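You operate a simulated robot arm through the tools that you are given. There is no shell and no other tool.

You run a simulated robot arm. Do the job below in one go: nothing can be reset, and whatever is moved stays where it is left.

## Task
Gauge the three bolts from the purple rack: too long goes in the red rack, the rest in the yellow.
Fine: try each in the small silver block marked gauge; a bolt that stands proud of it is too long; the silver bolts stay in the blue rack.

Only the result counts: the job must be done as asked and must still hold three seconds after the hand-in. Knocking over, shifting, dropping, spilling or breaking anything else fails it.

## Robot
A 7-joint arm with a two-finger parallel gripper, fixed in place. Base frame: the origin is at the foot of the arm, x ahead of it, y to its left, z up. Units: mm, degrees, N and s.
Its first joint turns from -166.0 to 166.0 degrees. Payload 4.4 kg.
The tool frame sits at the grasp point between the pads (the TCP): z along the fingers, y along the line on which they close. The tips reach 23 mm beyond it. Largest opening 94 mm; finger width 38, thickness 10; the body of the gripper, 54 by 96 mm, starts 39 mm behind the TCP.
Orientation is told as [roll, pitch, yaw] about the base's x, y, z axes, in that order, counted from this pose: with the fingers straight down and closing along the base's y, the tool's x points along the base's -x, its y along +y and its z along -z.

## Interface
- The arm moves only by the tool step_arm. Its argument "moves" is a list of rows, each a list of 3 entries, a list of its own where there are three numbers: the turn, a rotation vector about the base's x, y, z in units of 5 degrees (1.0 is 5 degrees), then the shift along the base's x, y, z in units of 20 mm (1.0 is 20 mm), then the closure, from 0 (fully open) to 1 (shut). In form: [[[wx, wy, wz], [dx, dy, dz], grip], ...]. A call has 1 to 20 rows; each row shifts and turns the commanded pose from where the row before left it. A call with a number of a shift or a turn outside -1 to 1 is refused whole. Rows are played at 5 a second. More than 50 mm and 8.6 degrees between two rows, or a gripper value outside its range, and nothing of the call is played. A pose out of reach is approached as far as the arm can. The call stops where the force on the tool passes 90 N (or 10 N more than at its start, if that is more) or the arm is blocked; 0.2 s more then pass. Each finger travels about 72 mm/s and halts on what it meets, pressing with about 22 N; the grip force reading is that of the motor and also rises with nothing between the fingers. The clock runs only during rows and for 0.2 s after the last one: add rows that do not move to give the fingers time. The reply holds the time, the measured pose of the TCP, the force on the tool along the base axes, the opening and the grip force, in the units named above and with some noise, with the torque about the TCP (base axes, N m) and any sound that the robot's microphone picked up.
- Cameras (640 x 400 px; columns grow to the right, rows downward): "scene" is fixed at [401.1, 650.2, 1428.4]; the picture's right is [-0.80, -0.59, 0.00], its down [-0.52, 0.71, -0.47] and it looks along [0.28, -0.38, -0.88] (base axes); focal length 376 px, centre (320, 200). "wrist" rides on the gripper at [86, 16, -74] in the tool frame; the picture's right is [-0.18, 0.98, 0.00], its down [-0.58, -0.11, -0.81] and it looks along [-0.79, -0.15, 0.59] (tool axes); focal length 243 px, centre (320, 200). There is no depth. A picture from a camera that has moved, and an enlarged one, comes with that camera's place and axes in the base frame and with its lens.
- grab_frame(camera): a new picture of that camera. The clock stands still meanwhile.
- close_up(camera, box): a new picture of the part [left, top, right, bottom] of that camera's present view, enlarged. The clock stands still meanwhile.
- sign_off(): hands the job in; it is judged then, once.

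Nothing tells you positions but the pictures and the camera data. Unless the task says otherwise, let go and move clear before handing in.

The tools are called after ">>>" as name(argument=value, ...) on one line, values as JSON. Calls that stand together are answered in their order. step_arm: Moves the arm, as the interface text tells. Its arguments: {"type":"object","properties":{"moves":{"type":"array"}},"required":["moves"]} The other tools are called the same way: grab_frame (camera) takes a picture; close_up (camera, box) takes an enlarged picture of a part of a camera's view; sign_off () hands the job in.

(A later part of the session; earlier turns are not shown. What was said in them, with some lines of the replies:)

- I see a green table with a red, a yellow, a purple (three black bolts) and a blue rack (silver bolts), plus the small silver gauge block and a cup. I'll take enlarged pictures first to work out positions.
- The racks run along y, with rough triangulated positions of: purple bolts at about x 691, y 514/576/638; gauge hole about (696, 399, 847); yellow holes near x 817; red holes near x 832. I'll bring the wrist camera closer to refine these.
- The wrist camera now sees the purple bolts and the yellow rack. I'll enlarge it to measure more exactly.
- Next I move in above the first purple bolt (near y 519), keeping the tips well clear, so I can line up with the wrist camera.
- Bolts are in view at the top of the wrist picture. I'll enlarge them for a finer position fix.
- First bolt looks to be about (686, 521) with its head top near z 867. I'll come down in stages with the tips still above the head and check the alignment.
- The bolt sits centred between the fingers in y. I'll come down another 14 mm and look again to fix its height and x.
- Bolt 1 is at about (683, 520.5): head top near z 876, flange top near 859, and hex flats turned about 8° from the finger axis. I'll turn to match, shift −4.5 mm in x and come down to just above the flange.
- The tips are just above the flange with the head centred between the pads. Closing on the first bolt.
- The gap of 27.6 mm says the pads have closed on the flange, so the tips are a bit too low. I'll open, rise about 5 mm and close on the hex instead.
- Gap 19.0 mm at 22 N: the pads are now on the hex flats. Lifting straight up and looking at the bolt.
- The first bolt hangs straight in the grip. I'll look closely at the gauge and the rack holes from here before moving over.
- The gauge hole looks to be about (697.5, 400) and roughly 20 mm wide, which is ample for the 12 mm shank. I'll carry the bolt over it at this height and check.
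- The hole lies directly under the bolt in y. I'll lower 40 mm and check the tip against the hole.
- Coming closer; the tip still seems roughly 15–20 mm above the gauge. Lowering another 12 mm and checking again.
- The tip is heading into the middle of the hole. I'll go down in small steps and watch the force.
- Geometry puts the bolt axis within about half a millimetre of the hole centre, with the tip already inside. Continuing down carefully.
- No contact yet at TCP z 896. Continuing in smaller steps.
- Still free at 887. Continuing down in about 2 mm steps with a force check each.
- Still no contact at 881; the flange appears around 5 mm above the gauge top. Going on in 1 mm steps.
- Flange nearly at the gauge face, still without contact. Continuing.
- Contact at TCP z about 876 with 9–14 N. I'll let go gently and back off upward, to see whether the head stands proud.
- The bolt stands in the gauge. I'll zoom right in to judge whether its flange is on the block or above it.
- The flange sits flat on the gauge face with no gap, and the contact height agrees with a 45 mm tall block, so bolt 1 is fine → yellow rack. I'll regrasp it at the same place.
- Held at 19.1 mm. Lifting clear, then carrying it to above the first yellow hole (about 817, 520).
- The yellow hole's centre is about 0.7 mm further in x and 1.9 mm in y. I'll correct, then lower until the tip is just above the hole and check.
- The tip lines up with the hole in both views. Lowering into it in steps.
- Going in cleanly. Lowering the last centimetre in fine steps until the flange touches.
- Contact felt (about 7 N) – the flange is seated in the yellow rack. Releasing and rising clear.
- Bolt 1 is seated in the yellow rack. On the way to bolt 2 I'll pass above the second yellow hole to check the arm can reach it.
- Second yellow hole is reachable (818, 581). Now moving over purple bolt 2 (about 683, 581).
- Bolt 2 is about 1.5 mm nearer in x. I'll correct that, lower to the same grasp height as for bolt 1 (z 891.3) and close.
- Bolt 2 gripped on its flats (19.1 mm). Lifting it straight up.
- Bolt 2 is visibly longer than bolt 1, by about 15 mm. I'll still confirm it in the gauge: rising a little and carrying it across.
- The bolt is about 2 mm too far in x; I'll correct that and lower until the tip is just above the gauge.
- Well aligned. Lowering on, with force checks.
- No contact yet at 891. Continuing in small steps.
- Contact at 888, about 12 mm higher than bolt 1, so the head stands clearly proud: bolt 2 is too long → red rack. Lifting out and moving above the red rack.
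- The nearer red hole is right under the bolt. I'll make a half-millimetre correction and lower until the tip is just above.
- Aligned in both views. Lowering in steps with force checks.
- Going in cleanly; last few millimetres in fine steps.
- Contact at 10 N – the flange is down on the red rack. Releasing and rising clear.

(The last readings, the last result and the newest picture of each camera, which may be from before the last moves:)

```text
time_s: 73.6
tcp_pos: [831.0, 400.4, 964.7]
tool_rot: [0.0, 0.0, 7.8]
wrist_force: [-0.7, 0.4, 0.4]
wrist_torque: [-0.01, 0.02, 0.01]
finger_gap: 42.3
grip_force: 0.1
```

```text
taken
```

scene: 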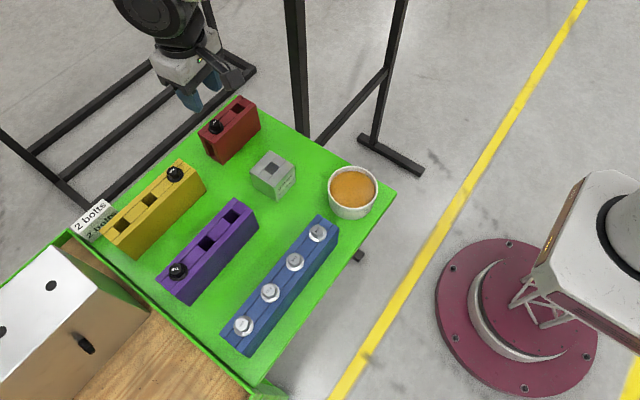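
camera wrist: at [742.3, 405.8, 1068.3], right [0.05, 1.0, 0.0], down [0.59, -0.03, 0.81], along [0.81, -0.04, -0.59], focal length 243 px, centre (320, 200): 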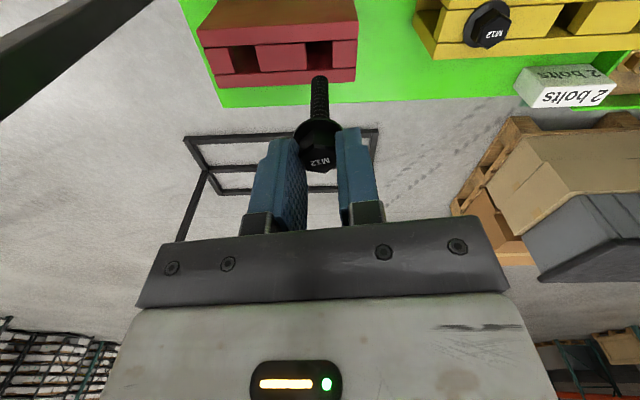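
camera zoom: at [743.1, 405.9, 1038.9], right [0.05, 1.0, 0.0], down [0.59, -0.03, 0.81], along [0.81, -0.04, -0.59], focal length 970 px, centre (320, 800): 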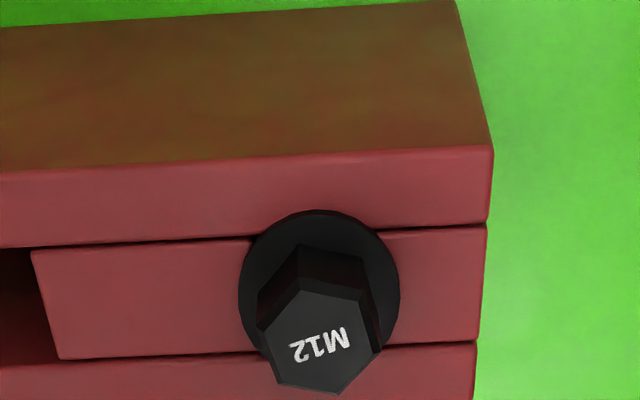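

Bolt 2 sits in the red rack. Now going to the last purple bolt (about 682, 640).

>>> step_arm(moves=[[[0, 0, 0], [0, 0, 0.8], 0.55], [[0, 0, 0], [-0.3, 0.4975, 0], 0.55], [[0, 0, 0], [-0.62, 0.99, 0], 0.55], [[0, 0, 0], [-0.62, 0.99, 0], 0.55], [[0, 0, 0], [-0.62, 0.99, 0], 0.55], [[0, 0, 0], [-0.62, 0.99, 0], 0.55], [[0, 0, 0], [-0.62, 0.99, 0], 0.55], [[0, 0, 0], [-0.62, 0.99, 0], 0.55], [[0, 0, 0], [-0.62, 0.99, 0], 0.55], [[0, 0, 0], [-0.62, 0.99, 0], 0.55], [[0, 0, 0], [-0.62, 0.99, 0], 0.55], [[0, 0, 0], [-0.62, 0.99, 0], 0.55], [[0, 0, 0], [-0.62, 0.99, 0], 0.55], [[0, 0, 0], [-0.3, 0.5825, -0.4], 0.55], [[0, 0, 0], [0, 0, -0.8], 0.55], [[0, 0, 0], [0, 0, -0.785], 0.55], [[0, 0, 0], [0, 0, 0], 0.55], [[0, 0, 0], [0, 0, 0], 0.55]])

>>> grab_frame(camera="wrist")

>>> close_up(camera="wrist", box=[240, 20, 400, 120])

```text
time_s: 77.4
tcp_pos: [681.4, 641.1, 939.9]
tool_rot: [0.0, 0.0, 7.8]
wrist_force: [-0.3, -0.3, 0.6]
wrist_torque: [0.0, -0.03, 0.03]
finger_gap: 42.4
grip_force: 0.1
```

```text
taken
camera wrist: at [594.7, 646.0, 1015.2], right [0.05, 1.0, 0.0], down [0.59, -0.03, 0.81], along [0.81, -0.04, -0.59], focal length 243 px, centre (320, 200)
```

wrist: 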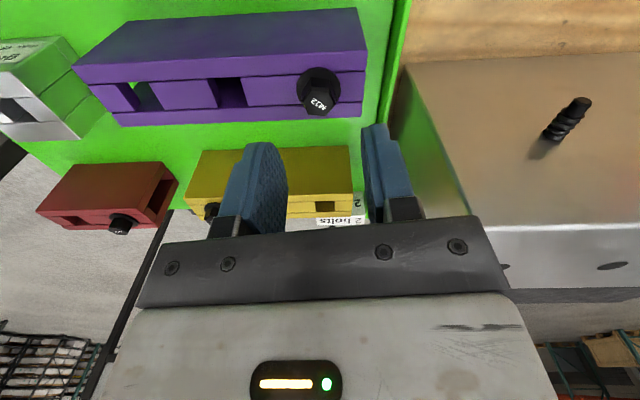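

```text
4.00 times, centred on (320, 70) of wrist
camera zoom: at [594.7, 646.0, 1015.2], right [0.05, 1.0, 0.0], down [0.59, -0.03, 0.81], along [0.81, -0.04, -0.59], focal length 970 px, centre (320, 720)
```

zoom: 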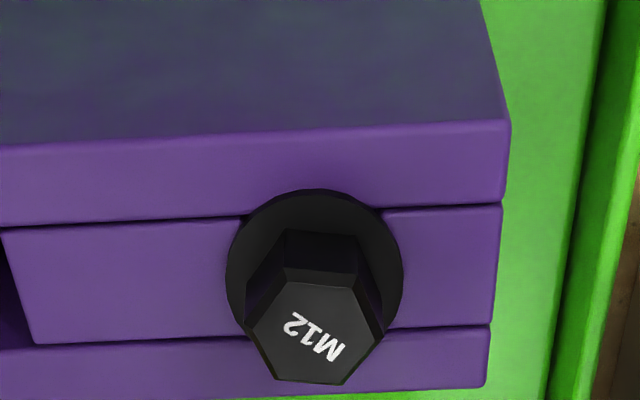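

Bolt 3's hex flats are turned about 13.5° more than the gripper, so I'll turn to match, shift slightly in x and check before closing.

>>> step_arm(moves=[[[0, 0, 0.9], [-0.04, 0, 0], 0.55], [[0, 0, 0.9], [0, 0, 0], 0.55], [[0, 0, 0.9], [0, 0, 0], 0.55], [[0, 0, 0], [0, 0, -0.6], 0.55], [[0, 0, 0], [0, 0, -0.6], 0.55], [[0, 0, 0], [0, 0, 0], 0.55], [[0, 0, 0], [0, 0, 0], 0.55]])

>>> grab_frame(camera="wrist")

>>> close_up(camera="wrist", box=[240, 50, 400, 150])

```text
time_s: 79.0
tcp_pos: [681.1, 641.2, 916.5]
tool_rot: [0.0, 0.1, 21.2]
wrist_force: [-1.0, 0.0, -0.2]
wrist_torque: [0.03, 0.02, 0.02]
finger_gap: 42.2
grip_force: 0.0
```

```text
taken
camera wrist: at [594.6, 625.0, 991.4], right [-0.19, 0.98, 0.0], down [0.58, 0.11, 0.81], along [0.79, 0.15, -0.59], focal length 243 px, centre (320, 200)
```

wrist: 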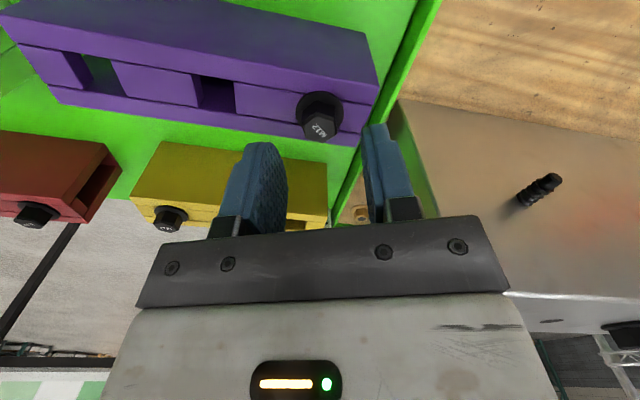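

```text
4.00 times, centred on (320, 100) of wrist
camera zoom: at [594.6, 625.0, 991.4], right [-0.19, 0.98, 0.0], down [0.58, 0.11, 0.81], along [0.79, 0.15, -0.59], focal length 970 px, centre (320, 600)
```

zoom: 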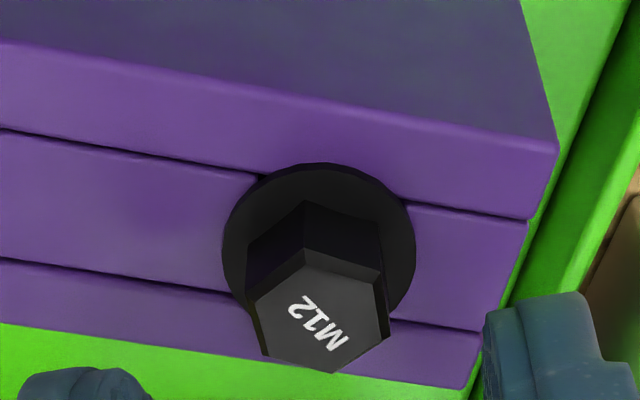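

Aligned now. Lowering to the grasp height and closing on bolt 3.

>>> step_arm(moves=[[[0, 0, 0], [0, 0.01, -0.5], 0.55], [[0, 0, 0], [0, 0, -0.45], 0.55], [[0, 0, 0], [0, 0, -0.285], 0.55], [[0, 0, 0], [0, 0, 0], 0.55], [[0, 0, 0], [0, 0, 0], 1], [[0, 0, 0], [0, 0, 0], 1], [[0, 0, 0], [0, 0, 0], 1]])

>>> close_up(camera="wrist", box=[220, 70, 420, 195])

```text
time_s: 80.6
tcp_pos: [682.5, 641.2, 891.2]
tool_rot: [-0.1, 0.0, 21.3]
wrist_force: [-0.1, 0.6, -0.7]
wrist_torque: [-0.01, -0.03, -0.02]
finger_gap: 19.3
grip_force: 21.8
```

```text
3.20 times, centred on (320, 132) of wrist
camera zoom: at [595.1, 625.2, 966.9], right [-0.19, 0.98, 0.0], down [0.58, 0.11, 0.81], along [0.79, 0.15, -0.59], focal length 776 px, centre (320, 416)
```

zoom: 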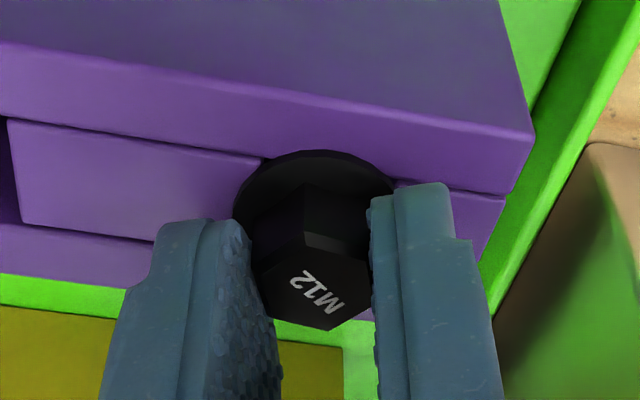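

Bolt 3 is gripped on its flats (19.3 mm). Lifting straight up, then turning back to the earlier yaw.

>>> step_arm(moves=[[[0, 0, 0], [0, 0, 0.3], 1], [[0, 0, 0], [0, 0, 0.5], 1], [[0, 0, 0], [0, 0, 0.7], 1], [[0, 0, 0], [0, 0, 0.7], 1], [[0, 0, 0], [0, 0, 0.7], 1], [[0, 0, 0], [0, 0, 0.7], 1], [[0, 0, 0], [0, 0, 0.6], 1], [[0, 0, 0], [0, 0, 0.5], 1], [[0, 0, 0], [0, 0, 0.3], 1], [[0, 0, -0.9], [0, 0, 0], 1], [[0, 0, -0.9], [0, 0, 0], 1], [[0, 0, -0.9], [0, 0, 0], 1], [[0, 0, 0], [0, 0, 0], 1]])

>>> grab_frame(camera="wrist")

>>> close_up(camera="wrist", box=[220, 70, 420, 195])

```text
time_s: 83.4
tcp_pos: [681.2, 641.1, 991.2]
tool_rot: [0.0, 0.0, 7.6]
wrist_force: [0.4, 0.3, -1.3]
wrist_torque: [0.01, -0.01, -0.02]
finger_gap: 19.2
grip_force: 22.2
```

```text
taken
camera wrist: at [593.2, 645.6, 1066.4], right [0.05, 1.0, 0.0], down [0.59, -0.03, 0.81], along [0.81, -0.04, -0.59], focal length 243 px, centre (320, 200)
```

wrist: 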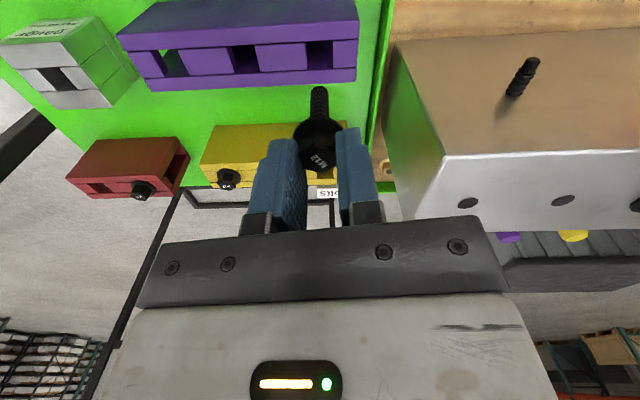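

```text
3.20 times, centred on (320, 132) of wrist
camera zoom: at [593.2, 645.6, 1066.4], right [0.05, 1.0, 0.0], down [0.59, -0.03, 0.81], along [0.81, -0.04, -0.59], focal length 776 px, centre (320, 416)
```

zoom: 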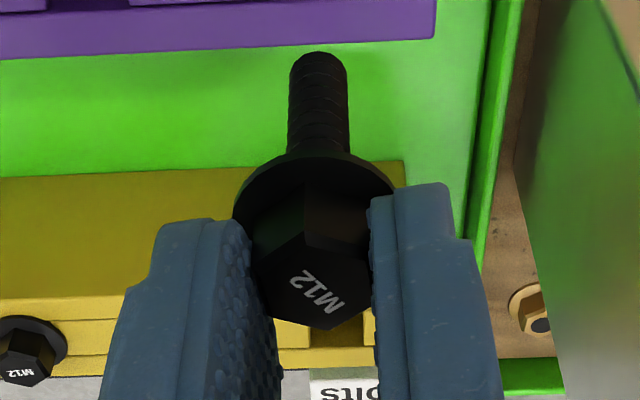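

Bolt 3 looks the same length as bolt 1. I'll gauge it too, carrying it across to the block.

>>> step_arm(moves=[[[0, 0, 0], [0.068, -0.5, 0], 1], [[0, 0, 0], [0.068, -0.99, 0], 1], [[0, 0, 0], [0.068, -0.99, 0], 1], [[0, 0, 0], [0.068, -0.99, 0], 1], [[0, 0, 0], [0.068, -0.99, 0], 1], [[0, 0, 0], [0.068, -0.99, 0], 1], [[0, 0, 0], [0.068, -0.99, 0], 1], [[0, 0, 0], [0.068, -0.99, 0], 1], [[0, 0, 0], [0.068, -0.99, 0], 1], [[0, 0, 0], [0.068, -0.99, 0], 1], [[0, 0, 0], [0.068, -0.99, 0], 1], [[0, 0, 0], [0.068, -0.99, 0], 1], [[0, 0, 0], [0, -0.595, -0.5], 1], [[0, 0, 0], [0, 0, -0.8], 1], [[0, 0, 0], [0, 0, -0.8], 1], [[0, 0, 0], [0, 0, 0], 1], [[0, 0, 0], [0, 0, 0], 1]])

>>> close_up(camera="wrist", box=[220, 0, 420, 125])

```text
time_s: 87.0
tcp_pos: [697.7, 401.4, 949.9]
tool_rot: [0.0, 0.0, 7.9]
wrist_force: [-0.5, 0.0, -0.9]
wrist_torque: [-0.03, -0.04, 0.0]
finger_gap: 19.1
grip_force: 22.1
```

```text
3.20 times, centred on (320, 62) of wrist
camera zoom: at [610.4, 405.6, 1024.4], right [0.05, 1.0, 0.0], down [0.59, -0.03, 0.81], along [0.81, -0.04, -0.59], focal length 776 px, centre (320, 640)
```

zoom: 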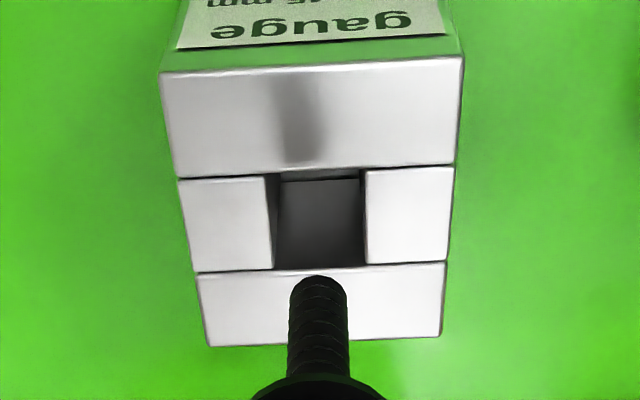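

Shifting −1.5 mm in x and lowering to just above the gauge face.

>>> step_arm(moves=[[[0, 0, 0], [-0.075, 0, -0.4], 1], [[0, 0, 0], [0, 0, -0.4], 1], [[0, 0, 0], [0, 0, -0.3], 1], [[0, 0, 0], [0, 0, 0], 1]])

>>> close_up(camera="wrist", box=[220, 20, 420, 145])

```text
time_s: 88.0
tcp_pos: [698.2, 400.3, 926.3]
tool_rot: [0.1, 0.0, 7.8]
wrist_force: [-0.5, 0.1, -0.6]
wrist_torque: [0.03, 0.0, -0.02]
finger_gap: 18.9
grip_force: 22.3
```

```text
3.20 times, centred on (320, 82) of wrist
camera zoom: at [609.3, 405.9, 1002.3], right [0.05, 1.0, 0.0], down [0.59, -0.03, 0.81], along [0.81, -0.04, -0.59], focal length 776 px, centre (320, 576)
```

zoom: 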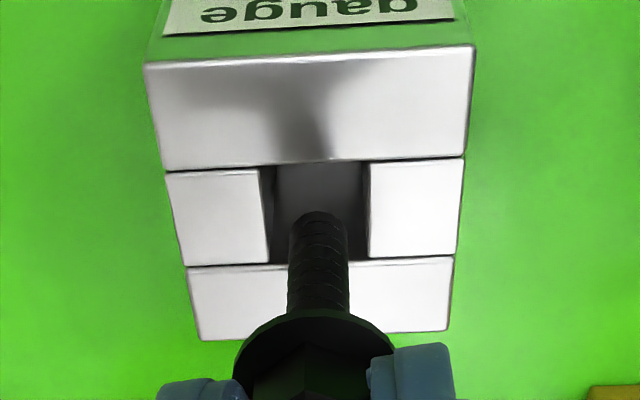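

Tip over the middle of the hole. Lowering on.

>>> step_arm(moves=[[[0, 0, 0], [0, 0, -0.2], 1], [[0, 0, 0], [0, 0, -0.2], 1], [[0, 0, 0], [0, 0, -0.2], 1], [[0, 0, 0], [0, 0, -0.2], 1], [[0, 0, 0], [0, 0, 0], 1]])

>>> step_arm(moves=[[[0, 0, 0], [0, 0, -0.2], 1], [[0, 0, 0], [0, 0, -0.2], 1], [[0, 0, 0], [0, 0, -0.2], 1], [[0, 0, 0], [0, 0, -0.2], 1], [[0, 0, 0], [0, 0, 0], 1]])

>>> step_arm(moves=[[[0, 0, 0], [0, 0, -0.15], 1], [[0, 0, 0], [0, 0, -0.15], 1], [[0, 0, 0], [0, 0, -0.15], 1], [[0, 0, 0], [0, 0, 0], 1]])

>>> step_arm(moves=[[[0, 0, 0], [0, 0, -0.08], 1], [[0, 0, 0], [0, 0, -0.07], 1], [[0, 0, 0], [0, 0, 0], 1]])

```text
time_s: 89.2
tcp_pos: [696.5, 400.9, 911.6]
tool_rot: [0.0, 0.1, 7.8]
wrist_force: [0.5, -0.3, -0.4]
wrist_torque: [0.01, -0.01, -0.01]
finger_gap: 19.2
grip_force: 21.7
```

```text
time_s: 90.4
tcp_pos: [696.1, 401.3, 895.5]
tool_rot: [0.0, 0.1, 7.9]
wrist_force: [-0.2, 0.9, -1.0]
wrist_torque: [0.02, -0.01, -0.02]
finger_gap: 19.0
grip_force: 22.0
```

```text
time_s: 91.4
tcp_pos: [696.9, 399.7, 886.3]
tool_rot: [0.0, 0.0, 7.8]
wrist_force: [-0.6, 0.3, -1.4]
wrist_torque: [0.0, -0.02, -0.03]
finger_gap: 19.1
grip_force: 22.0
```

```text
time_s: 92.2
tcp_pos: [695.6, 400.5, 883.3]
tool_rot: [0.0, 0.0, 7.8]
wrist_force: [-0.5, 0.3, -0.8]
wrist_torque: [0.02, -0.04, -0.01]
finger_gap: 19.0
grip_force: 22.1
```

No contact at 883. Finer steps now.

>>> step_arm(moves=[[[0, 0, 0], [0, 0, -0.1], 1], [[0, 0, 0], [0, 0, 0], 1]])

>>> step_arm(moves=[[[0, 0, 0], [0, 0, -0.1], 1], [[0, 0, 0], [0, 0, 0], 1]])

>>> step_arm(moves=[[[0, 0, 0], [0, 0, -0.06], 1], [[0, 0, 0], [0, 0, 0], 1]])

>>> close_up(camera="wrist", box=[220, 40, 420, 165])

```text
time_s: 92.8
tcp_pos: [695.5, 399.5, 882.3]
tool_rot: [0.0, 0.1, 7.9]
wrist_force: [-0.1, 0.0, -0.9]
wrist_torque: [-0.03, 0.01, -0.03]
finger_gap: 19.1
grip_force: 22.1
```

```text
time_s: 93.4
tcp_pos: [695.3, 400.2, 879.1]
tool_rot: [0.0, 0.0, 7.8]
wrist_force: [-0.2, 0.8, -0.6]
wrist_torque: [-0.01, 0.0, -0.01]
finger_gap: 19.2
grip_force: 22.3
```

```text
time_s: 94.0
tcp_pos: [697.2, 401.6, 878.7]
tool_rot: [0.0, 0.0, 7.9]
wrist_force: [-0.5, -0.5, -0.8]
wrist_torque: [-0.02, -0.01, 0.05]
finger_gap: 19.2
grip_force: 22.0
```

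```text
3.20 times, centred on (320, 102) of wrist
camera zoom: at [608.5, 406.0, 953.7], right [0.05, 1.0, 0.0], down [0.59, -0.03, 0.81], along [0.81, -0.04, -0.59], focal length 776 px, centre (320, 512)
```

zoom: 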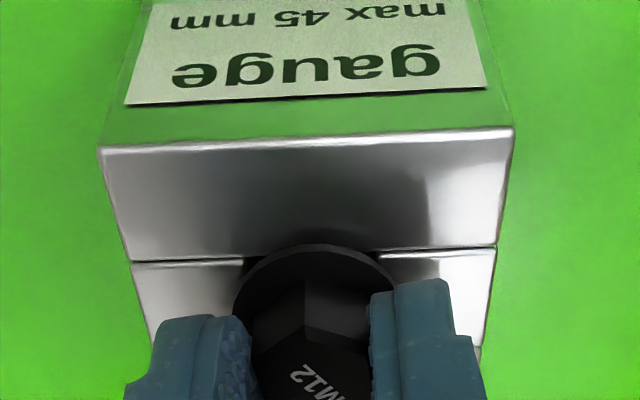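

>>> step_arm(moves=[[[0, 0, 0], [0, 0, -0.05], 1], [[0, 0, 0], [0, 0, 0], 1]])

>>> step_arm(moves=[[[0, 0, 0], [0, 0, -0.05], 1], [[0, 0, 0], [0, 0, 0], 1]])

>>> close_up(camera="wrist", box=[220, 40, 420, 165])

```text
time_s: 94.6
tcp_pos: [697.2, 401.4, 878.1]
tool_rot: [0.0, 0.0, 7.8]
wrist_force: [0.8, 0.0, -0.9]
wrist_torque: [-0.01, -0.01, -0.04]
finger_gap: 18.8
grip_force: 21.6
```

```text
time_s: 95.2
tcp_pos: [697.7, 400.6, 875.9]
tool_rot: [0.0, 0.0, 7.8]
wrist_force: [-0.6, -0.9, -1.6]
wrist_torque: [-0.02, 0.01, -0.02]
finger_gap: 19.1
grip_force: 22.0
```

```text
3.20 times, centred on (320, 102) of wrist
camera zoom: at [608.6, 405.9, 951.6], right [0.05, 1.0, 0.0], down [0.59, -0.03, 0.81], along [0.81, -0.04, -0.59], focal length 776 px, centre (320, 512)
```

zoom: 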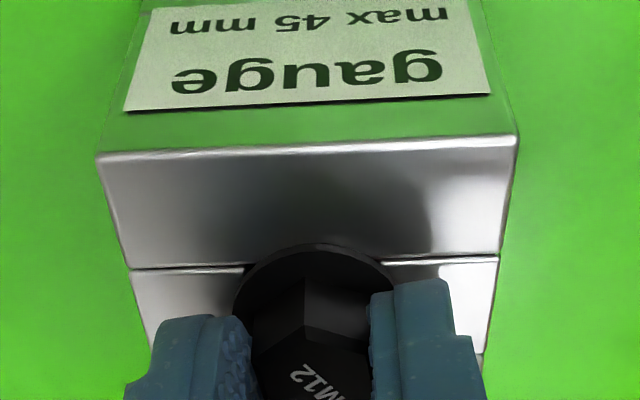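

>>> step_arm(moves=[[[0, 0, 0], [0, 0, -0.04], 1], [[0, 0, 0], [0, 0, 0], 1]])

>>> step_arm(moves=[[[0, 0, 0], [0, 0, -0.03], 1], [[0, 0, 0], [0, 0, 0], 1]])

>>> close_up(camera="wrist", box=[220, 40, 420, 165])

```text
time_s: 95.8
tcp_pos: [696.3, 400.5, 875.3]
tool_rot: [0.0, 0.0, 7.8]
wrist_force: [-0.2, 0.7, 5.5]
wrist_torque: [0.0, 0.08, -0.01]
finger_gap: 19.2
grip_force: 22.0
```

```text
time_s: 96.4
tcp_pos: [697.4, 400.6, 876.0]
tool_rot: [0.1, -0.1, 7.8]
wrist_force: [-2.4, 1.9, 13.3]
wrist_torque: [-0.01, 0.06, -0.01]
finger_gap: 19.3
grip_force: 21.9
```

```text
3.20 times, centred on (320, 102) of wrist
camera zoom: at [608.7, 406.1, 950.8], right [0.05, 1.0, 0.0], down [0.59, -0.03, 0.81], along [0.81, -0.04, -0.59], focal length 776 px, centre (320, 512)
```

zoom: 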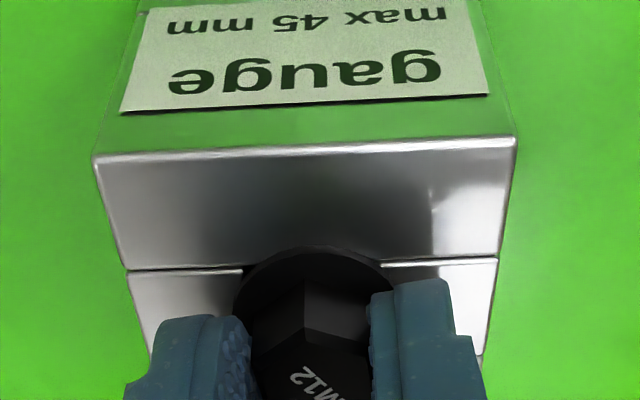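

Contact at the same height as bolt 1 (flange on the block), so bolt 3 is fine → yellow. Lifting out and carrying it above the second yellow hole.

>>> step_arm(moves=[[[0, 0, 0], [0, 0, 0.3], 1], [[0, 0, 0], [0, 0, 0.6], 1], [[0, 0, 0], [0, 0, 0.8], 1], [[0, 0, 0], [0, 0, 0.8], 1], [[0, 0, 0], [0, 0, 0.8], 1], [[0, 0, 0], [0, 0, 0.8], 1], [[0, 0, 0], [0, 0, 0.8], 1], [[0, 0, 0], [0, 0, 0.35], 1], [[0, 0, 0], [0.3, 0.45, 0], 1], [[0, 0, 0], [0.62, 0.93, 0], 1], [[0, 0, 0], [0.62, 0.93, 0], 1], [[0, 0, 0], [0.62, 0.93, 0], 1], [[0, 0, 0], [0.62, 0.93, 0], 1], [[0, 0, 0], [0.62, 0.93, 0], 1], [[0, 0, 0], [0.62, 0.93, 0], 1], [[0, 0, 0], [0.62, 0.93, 0], 1], [[0, 0, 0], [0.62, 0.93, 0], 1], [[0, 0, 0], [0.62, 0.93, 0], 1], [[0, 0, 0], [0.195, 0.19, 0], 1], [[0, 0, 0], [0, 0, 0], 1]])

>>> grab_frame(camera="wrist")

>>> close_up(camera="wrist", box=[220, 0, 420, 125])

```text
time_s: 100.6
tcp_pos: [817.8, 580.6, 980.4]
tool_rot: [0.0, 0.0, 7.9]
wrist_force: [0.0, -0.3, -1.0]
wrist_torque: [0.01, 0.02, 0.0]
finger_gap: 19.2
grip_force: 22.3
```

```text
taken
camera wrist: at [729.7, 586.1, 1055.1], right [0.05, 1.0, 0.0], down [0.59, -0.03, 0.81], along [0.81, -0.04, -0.59], focal length 243 px, centre (320, 200)
```

wrist: 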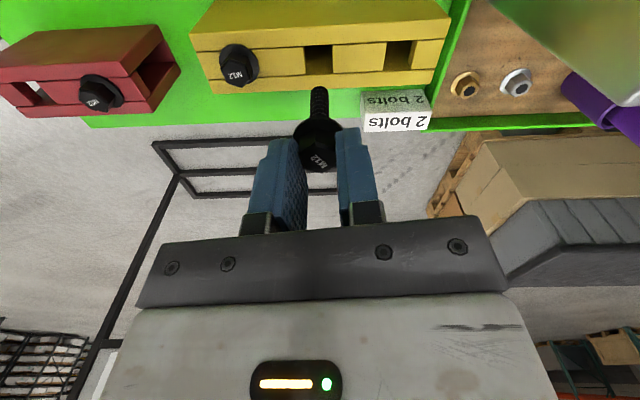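

```text
3.20 times, centred on (320, 62) of wrist
camera zoom: at [729.7, 586.1, 1055.1], right [0.05, 1.0, 0.0], down [0.59, -0.03, 0.81], along [0.81, -0.04, -0.59], focal length 776 px, centre (320, 640)
```

zoom: 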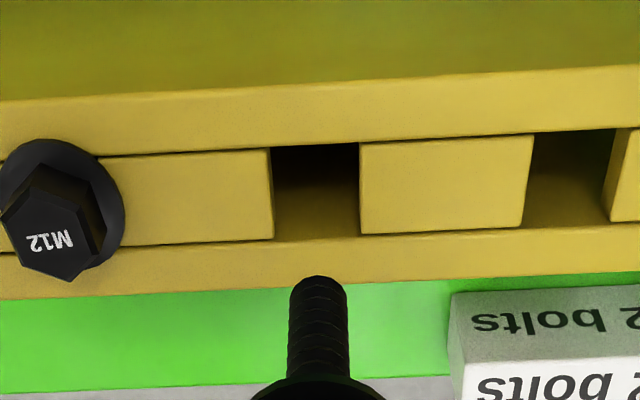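

Aligned in y; bolt about 1 mm far in x. Correcting and lowering.

>>> step_arm(moves=[[[0, 0, 0], [-0.05, 0, -0.4], 1], [[0, 0, 0], [0, 0, -0.6], 1], [[0, 0, 0], [0, 0, -0.7], 1], [[0, 0, 0], [0, 0, 0], 1]])

>>> close_up(camera="wrist", box=[220, 20, 420, 145])

>>> close_up(camera="scene", box=[80, 130, 240, 230])

```text
time_s: 101.6
tcp_pos: [816.6, 580.7, 945.8]
tool_rot: [0.0, -0.1, 7.7]
wrist_force: [-0.3, 0.3, -1.5]
wrist_torque: [0.05, -0.03, 0.01]
finger_gap: 18.9
grip_force: 22.2
```

```text
3.20 times, centred on (320, 82) of wrist
camera zoom: at [729.1, 586.6, 1021.1], right [0.05, 1.0, 0.0], down [0.59, -0.03, 0.81], along [0.81, -0.04, -0.59], focal length 776 px, centre (320, 576)
```

zoom: 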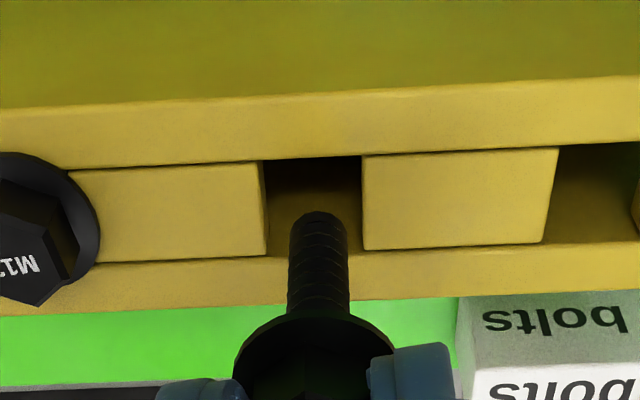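

```text
4.00 times, centred on (160, 180) of scene
camera zoom: at [401.1, 650.2, 1428.4], right [-0.8, -0.59, 0.0], down [-0.52, 0.71, -0.47], along [0.28, -0.38, -0.88], focal length 1503 px, centre (960, 280)
```

zoom: 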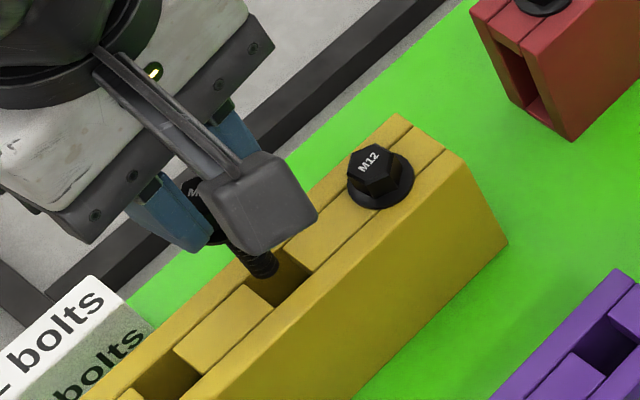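

Lined up in both views. Lowering into the hole in steps with force checks.

>>> step_arm(moves=[[[0, 0, 0], [-0.03, -0.02, -0.3], 1], [[0, 0, 0], [0, 0, -0.3], 1], [[0, 0, 0], [0, 0, -0.3], 1], [[0, 0, 0], [0, 0, 0], 1]])

>>> step_arm(moves=[[[0, 0, 0], [0, 0, -0.3], 1], [[0, 0, 0], [0, 0, -0.3], 1], [[0, 0, 0], [0, 0, -0.3], 1], [[0, 0, 0], [0, 0, -0.3], 1], [[0, 0, 0], [0, 0, 0], 1]])

>>> step_arm(moves=[[[0, 0, 0], [0, 0, -0.15], 1], [[0, 0, 0], [0, 0, -0.15], 1], [[0, 0, 0], [0, 0, -0.15], 1], [[0, 0, 0], [0, 0, 0], 1]])

>>> close_up(camera="wrist", box=[220, 40, 420, 165])

```text
time_s: 102.6
tcp_pos: [815.9, 581.0, 927.2]
tool_rot: [-0.1, 0.0, 7.8]
wrist_force: [0.8, 0.4, -0.5]
wrist_torque: [0.0, 0.02, -0.01]
finger_gap: 19.0
grip_force: 22.2
```

```text
time_s: 103.8
tcp_pos: [817.4, 580.0, 903.4]
tool_rot: [0.0, 0.0, 7.9]
wrist_force: [0.6, -0.6, -0.8]
wrist_torque: [0.02, 0.02, 0.03]
finger_gap: 19.0
grip_force: 21.8
```

```text
time_s: 104.8
tcp_pos: [816.8, 580.9, 895.3]
tool_rot: [0.0, 0.0, 7.7]
wrist_force: [0.1, -0.3, -0.9]
wrist_torque: [-0.03, -0.01, 0.02]
finger_gap: 19.2
grip_force: 21.9
```

```text
3.20 times, centred on (320, 102) of wrist
camera zoom: at [728.7, 585.8, 970.6], right [0.05, 1.0, 0.0], down [0.59, -0.03, 0.81], along [0.81, -0.04, -0.59], focal length 776 px, centre (320, 512)
```

zoom: 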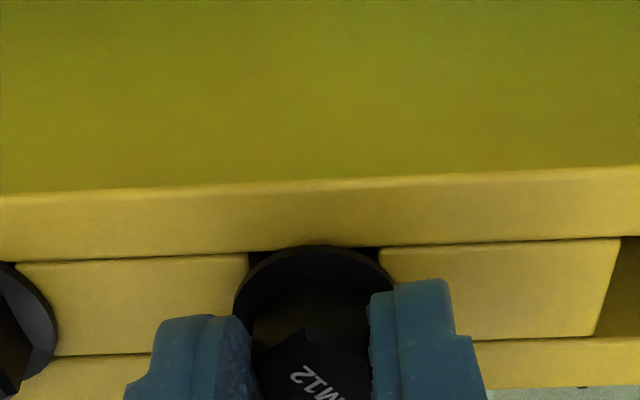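

Nearly seated. Fine steps until contact.

>>> step_arm(moves=[[[0, 0, 0], [0, 0, -0.06], 1], [[0, 0, 0], [0, 0, -0.05], 1], [[0, 0, 0], [0, 0, 0], 1]])

>>> step_arm(moves=[[[0, 0, 0], [0, 0, -0.04], 1], [[0, 0, 0], [0, 0, 0], 1]])

>>> step_arm(moves=[[[0, 0, 0], [0, 0, -0.04], 1], [[0, 0, 0], [0, 0, 0], 1]])

```text
time_s: 105.6
tcp_pos: [816.4, 579.6, 892.8]
tool_rot: [0.0, -0.1, 7.7]
wrist_force: [-0.2, 0.1, -1.5]
wrist_torque: [-0.02, -0.01, 0.0]
finger_gap: 19.0
grip_force: 22.3
```

```text
time_s: 106.2
tcp_pos: [816.7, 581.7, 891.6]
tool_rot: [0.0, 0.0, 7.8]
wrist_force: [-0.2, 0.5, -0.1]
wrist_torque: [0.01, -0.02, 0.03]
finger_gap: 19.4
grip_force: 22.4
```

```text
time_s: 106.8
tcp_pos: [817.8, 580.8, 891.2]
tool_rot: [0.0, -0.1, 7.9]
wrist_force: [-1.5, 0.2, 10.5]
wrist_torque: [-0.04, 0.07, 0.01]
finger_gap: 19.2
grip_force: 21.7
```

Contact at about 10 N – bolt 3 is seated. Releasing, rising, and moving clear to inspect everything.

>>> step_arm(moves=[[[0, 0, 0], [0, 0, 0.02], 0.9], [[0, 0, 0], [0, 0, 0], 0.7], [[0, 0, 0], [0, 0, 0], 0.55], [[0, 0, 0], [0, 0, 0], 0.55], [[0, 0, 0], [0, 0, 0.4], 0.55], [[0, 0, 0], [0, 0, 0.8], 0.55], [[0, 0, 0], [0, 0, 0.8], 0.55], [[0, 0, 0], [0, 0, 0.8], 0.55], [[0, 0, 0], [0, 0, 0.8], 0.55], [[0, 0, 0], [0, 0, 0.8], 0.55], [[0, 0, 0], [-0.5, 0, 0.8], 0.55], [[0, 0, 0], [-0.9, 0, 0.8], 0.55], [[0, 0, 0], [-0.9, 0, 0.5], 0.55], [[0, 0, 0], [-0.9, 0, 0], 0.55], [[0, 0, 0], [-0.9, 0, 0], 0.55], [[0, 0, 0], [-0.9, 0, 0], 0.55], [[0, 0, 0], [-0.9, 0, 0], 0.55], [[0, 0, 0], [-0.9, 0, 0], 0.55], [[0, 0, 0], [-0.5, 0, 0], 0.55], [[0, 0, 0], [0, 0, 0], 0.55]])

>>> grab_frame(camera="scene")

>>> grab_frame(camera="wrist")

>>> close_up(camera="wrist", box=[200, 80, 400, 205])

```text
time_s: 111.0
tcp_pos: [670.6, 580.7, 1022.8]
tool_rot: [0.0, 0.0, 7.8]
wrist_force: [-0.1, 0.6, -0.2]
wrist_torque: [0.0, 0.0, -0.03]
finger_gap: 42.4
grip_force: 0.0
```

```text
taken
```

scene: 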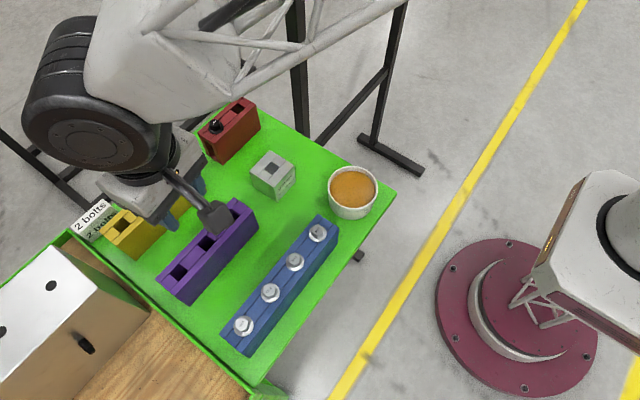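

```text
taken
camera wrist: at [582.5, 585.6, 1097.2], right [0.05, 1.0, 0.0], down [0.59, -0.03, 0.81], along [0.81, -0.04, -0.59], focal length 243 px, centre (320, 200)
```

wrist: 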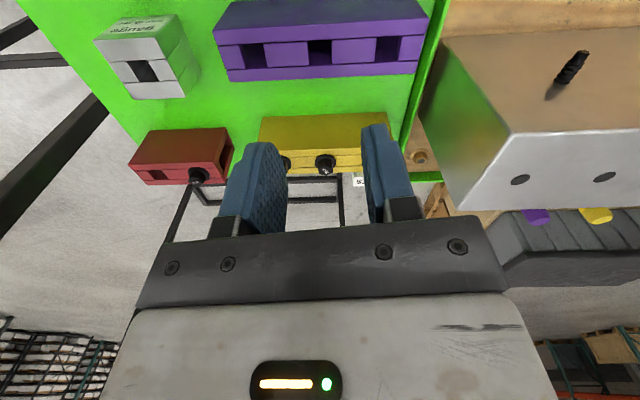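

```text
3.20 times, centred on (300, 142) of wrist
camera zoom: at [582.5, 585.6, 1097.2], right [0.05, 1.0, 0.0], down [0.59, -0.03, 0.81], along [0.81, -0.04, -0.59], focal length 776 px, centre (384, 384)
```

zoom: 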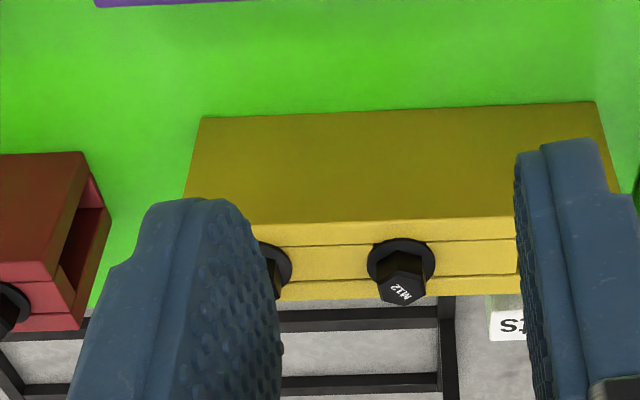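

Bolts appear seated. I'll move the arm back toward its start pose for an unobstructed check with the scene camera.

>>> step_arm(moves=[[[0, 0, 0], [-0.5, 0, 0.4], 0.55], [[0, 0, 0], [-0.95, 0, 0.4], 0.55], [[0, 0, 0], [-0.95, 0, 0.4], 0.55], [[0, 0, 0], [-0.95, 0, 0.4], 0.55], [[0, 0, 0], [-0.95, 0, 0.4], 0.55], [[0, 0, 0], [-0.95, 0, 0.4], 0.55], [[0, 0, 0], [-0.95, 0, 0.4], 0.55], [[0, 0, 0], [-0.95, 0, 0.4], 0.55], [[0, 0, 0], [-0.95, -0.3, 0.4], 0.55], [[0, 0, 0], [-0.95, -0.3, 0.4], 0.55], [[0, 0, 0], [-0.95, -0.3, 0.4], 0.55], [[0, 0, 0], [-0.95, -0.3, 0.4], 0.55], [[0, 0, 0], [-0.95, -0.3, 0.4], 0.55], [[0, 0, 0], [-0.95, -0.3, 0.4], 0.55], [[0, 0, 0], [-0.95, -0.3, 0.2], 0.55], [[0, 0, 0], [-0.5, -0.3, 0], 0.55], [[0, 0, 0], [0, 0, 0], 0.55]])

>>> grab_frame(camera="scene")

>>> close_up(camera="scene", box=[70, 80, 390, 280])

>>> close_up(camera="scene", box=[100, 90, 260, 190])

```text
time_s: 114.6
tcp_pos: [384.3, 533.0, 1136.9]
tool_rot: [0.1, 0.1, 7.8]
wrist_force: [1.0, 0.1, -0.1]
wrist_torque: [-0.02, 0.03, -0.01]
finger_gap: 42.6
grip_force: 0.0
```

```text
taken
```

scene: 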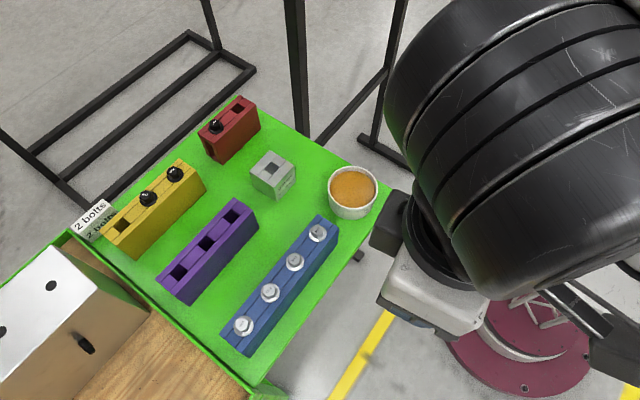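

```text
2.00 times, centred on (230, 180) of scene
camera zoom: at [401.1, 650.2, 1428.4], right [-0.8, -0.59, 0.0], down [-0.52, 0.71, -0.47], along [0.28, -0.38, -0.88], focal length 751 px, centre (500, 240)
```

zoom: 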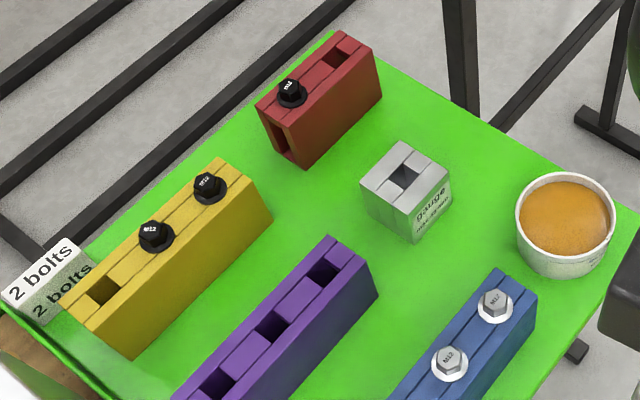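

```text
4.00 times, centred on (180, 140) of scene
camera zoom: at [401.1, 650.2, 1428.4], right [-0.8, -0.59, 0.0], down [-0.52, 0.71, -0.47], along [0.28, -0.38, -0.88], focal length 1503 px, centre (880, 440)
```

zoom: 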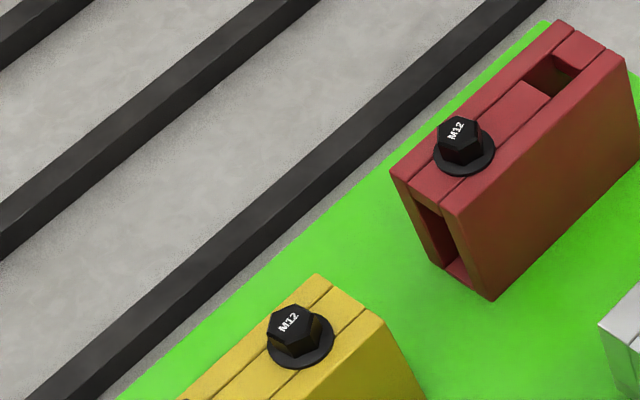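

The scene picture shows two bolts seated in the yellow rack and the too-long one in the red. The purple rack is empty, the silver bolts are untouched in the blue rack, and the gauge and cup are where they were. The gripper is empty and clear, so I'm handing in.

>>> sign_off()

```text
The job is handed in.
```

I gauged all three purple-rack bolts and sorted them: bolts 1 and 3 went into the yellow rack, and bolt 2, which is too long, went into the red. I have handed the job in and have no verdict back yet.

- **Bolts 1 and 3:** both came to rest in the gauge at the same height. Bolt 1's flange sat flat on the block when I let go and looked. I judged bolt 3 by its matching contact height, without letting it go in the gauge.
- **Bolt 2:** it stopped about 12 mm higher in the gauge, so it stood clearly proud.

In the last scene picture all three were seated in their racks and the purple rack was empty. The silver bolts were still in the blue rack, and the gauge and cup looked unmoved. The gripper was open and clear when I handed in.
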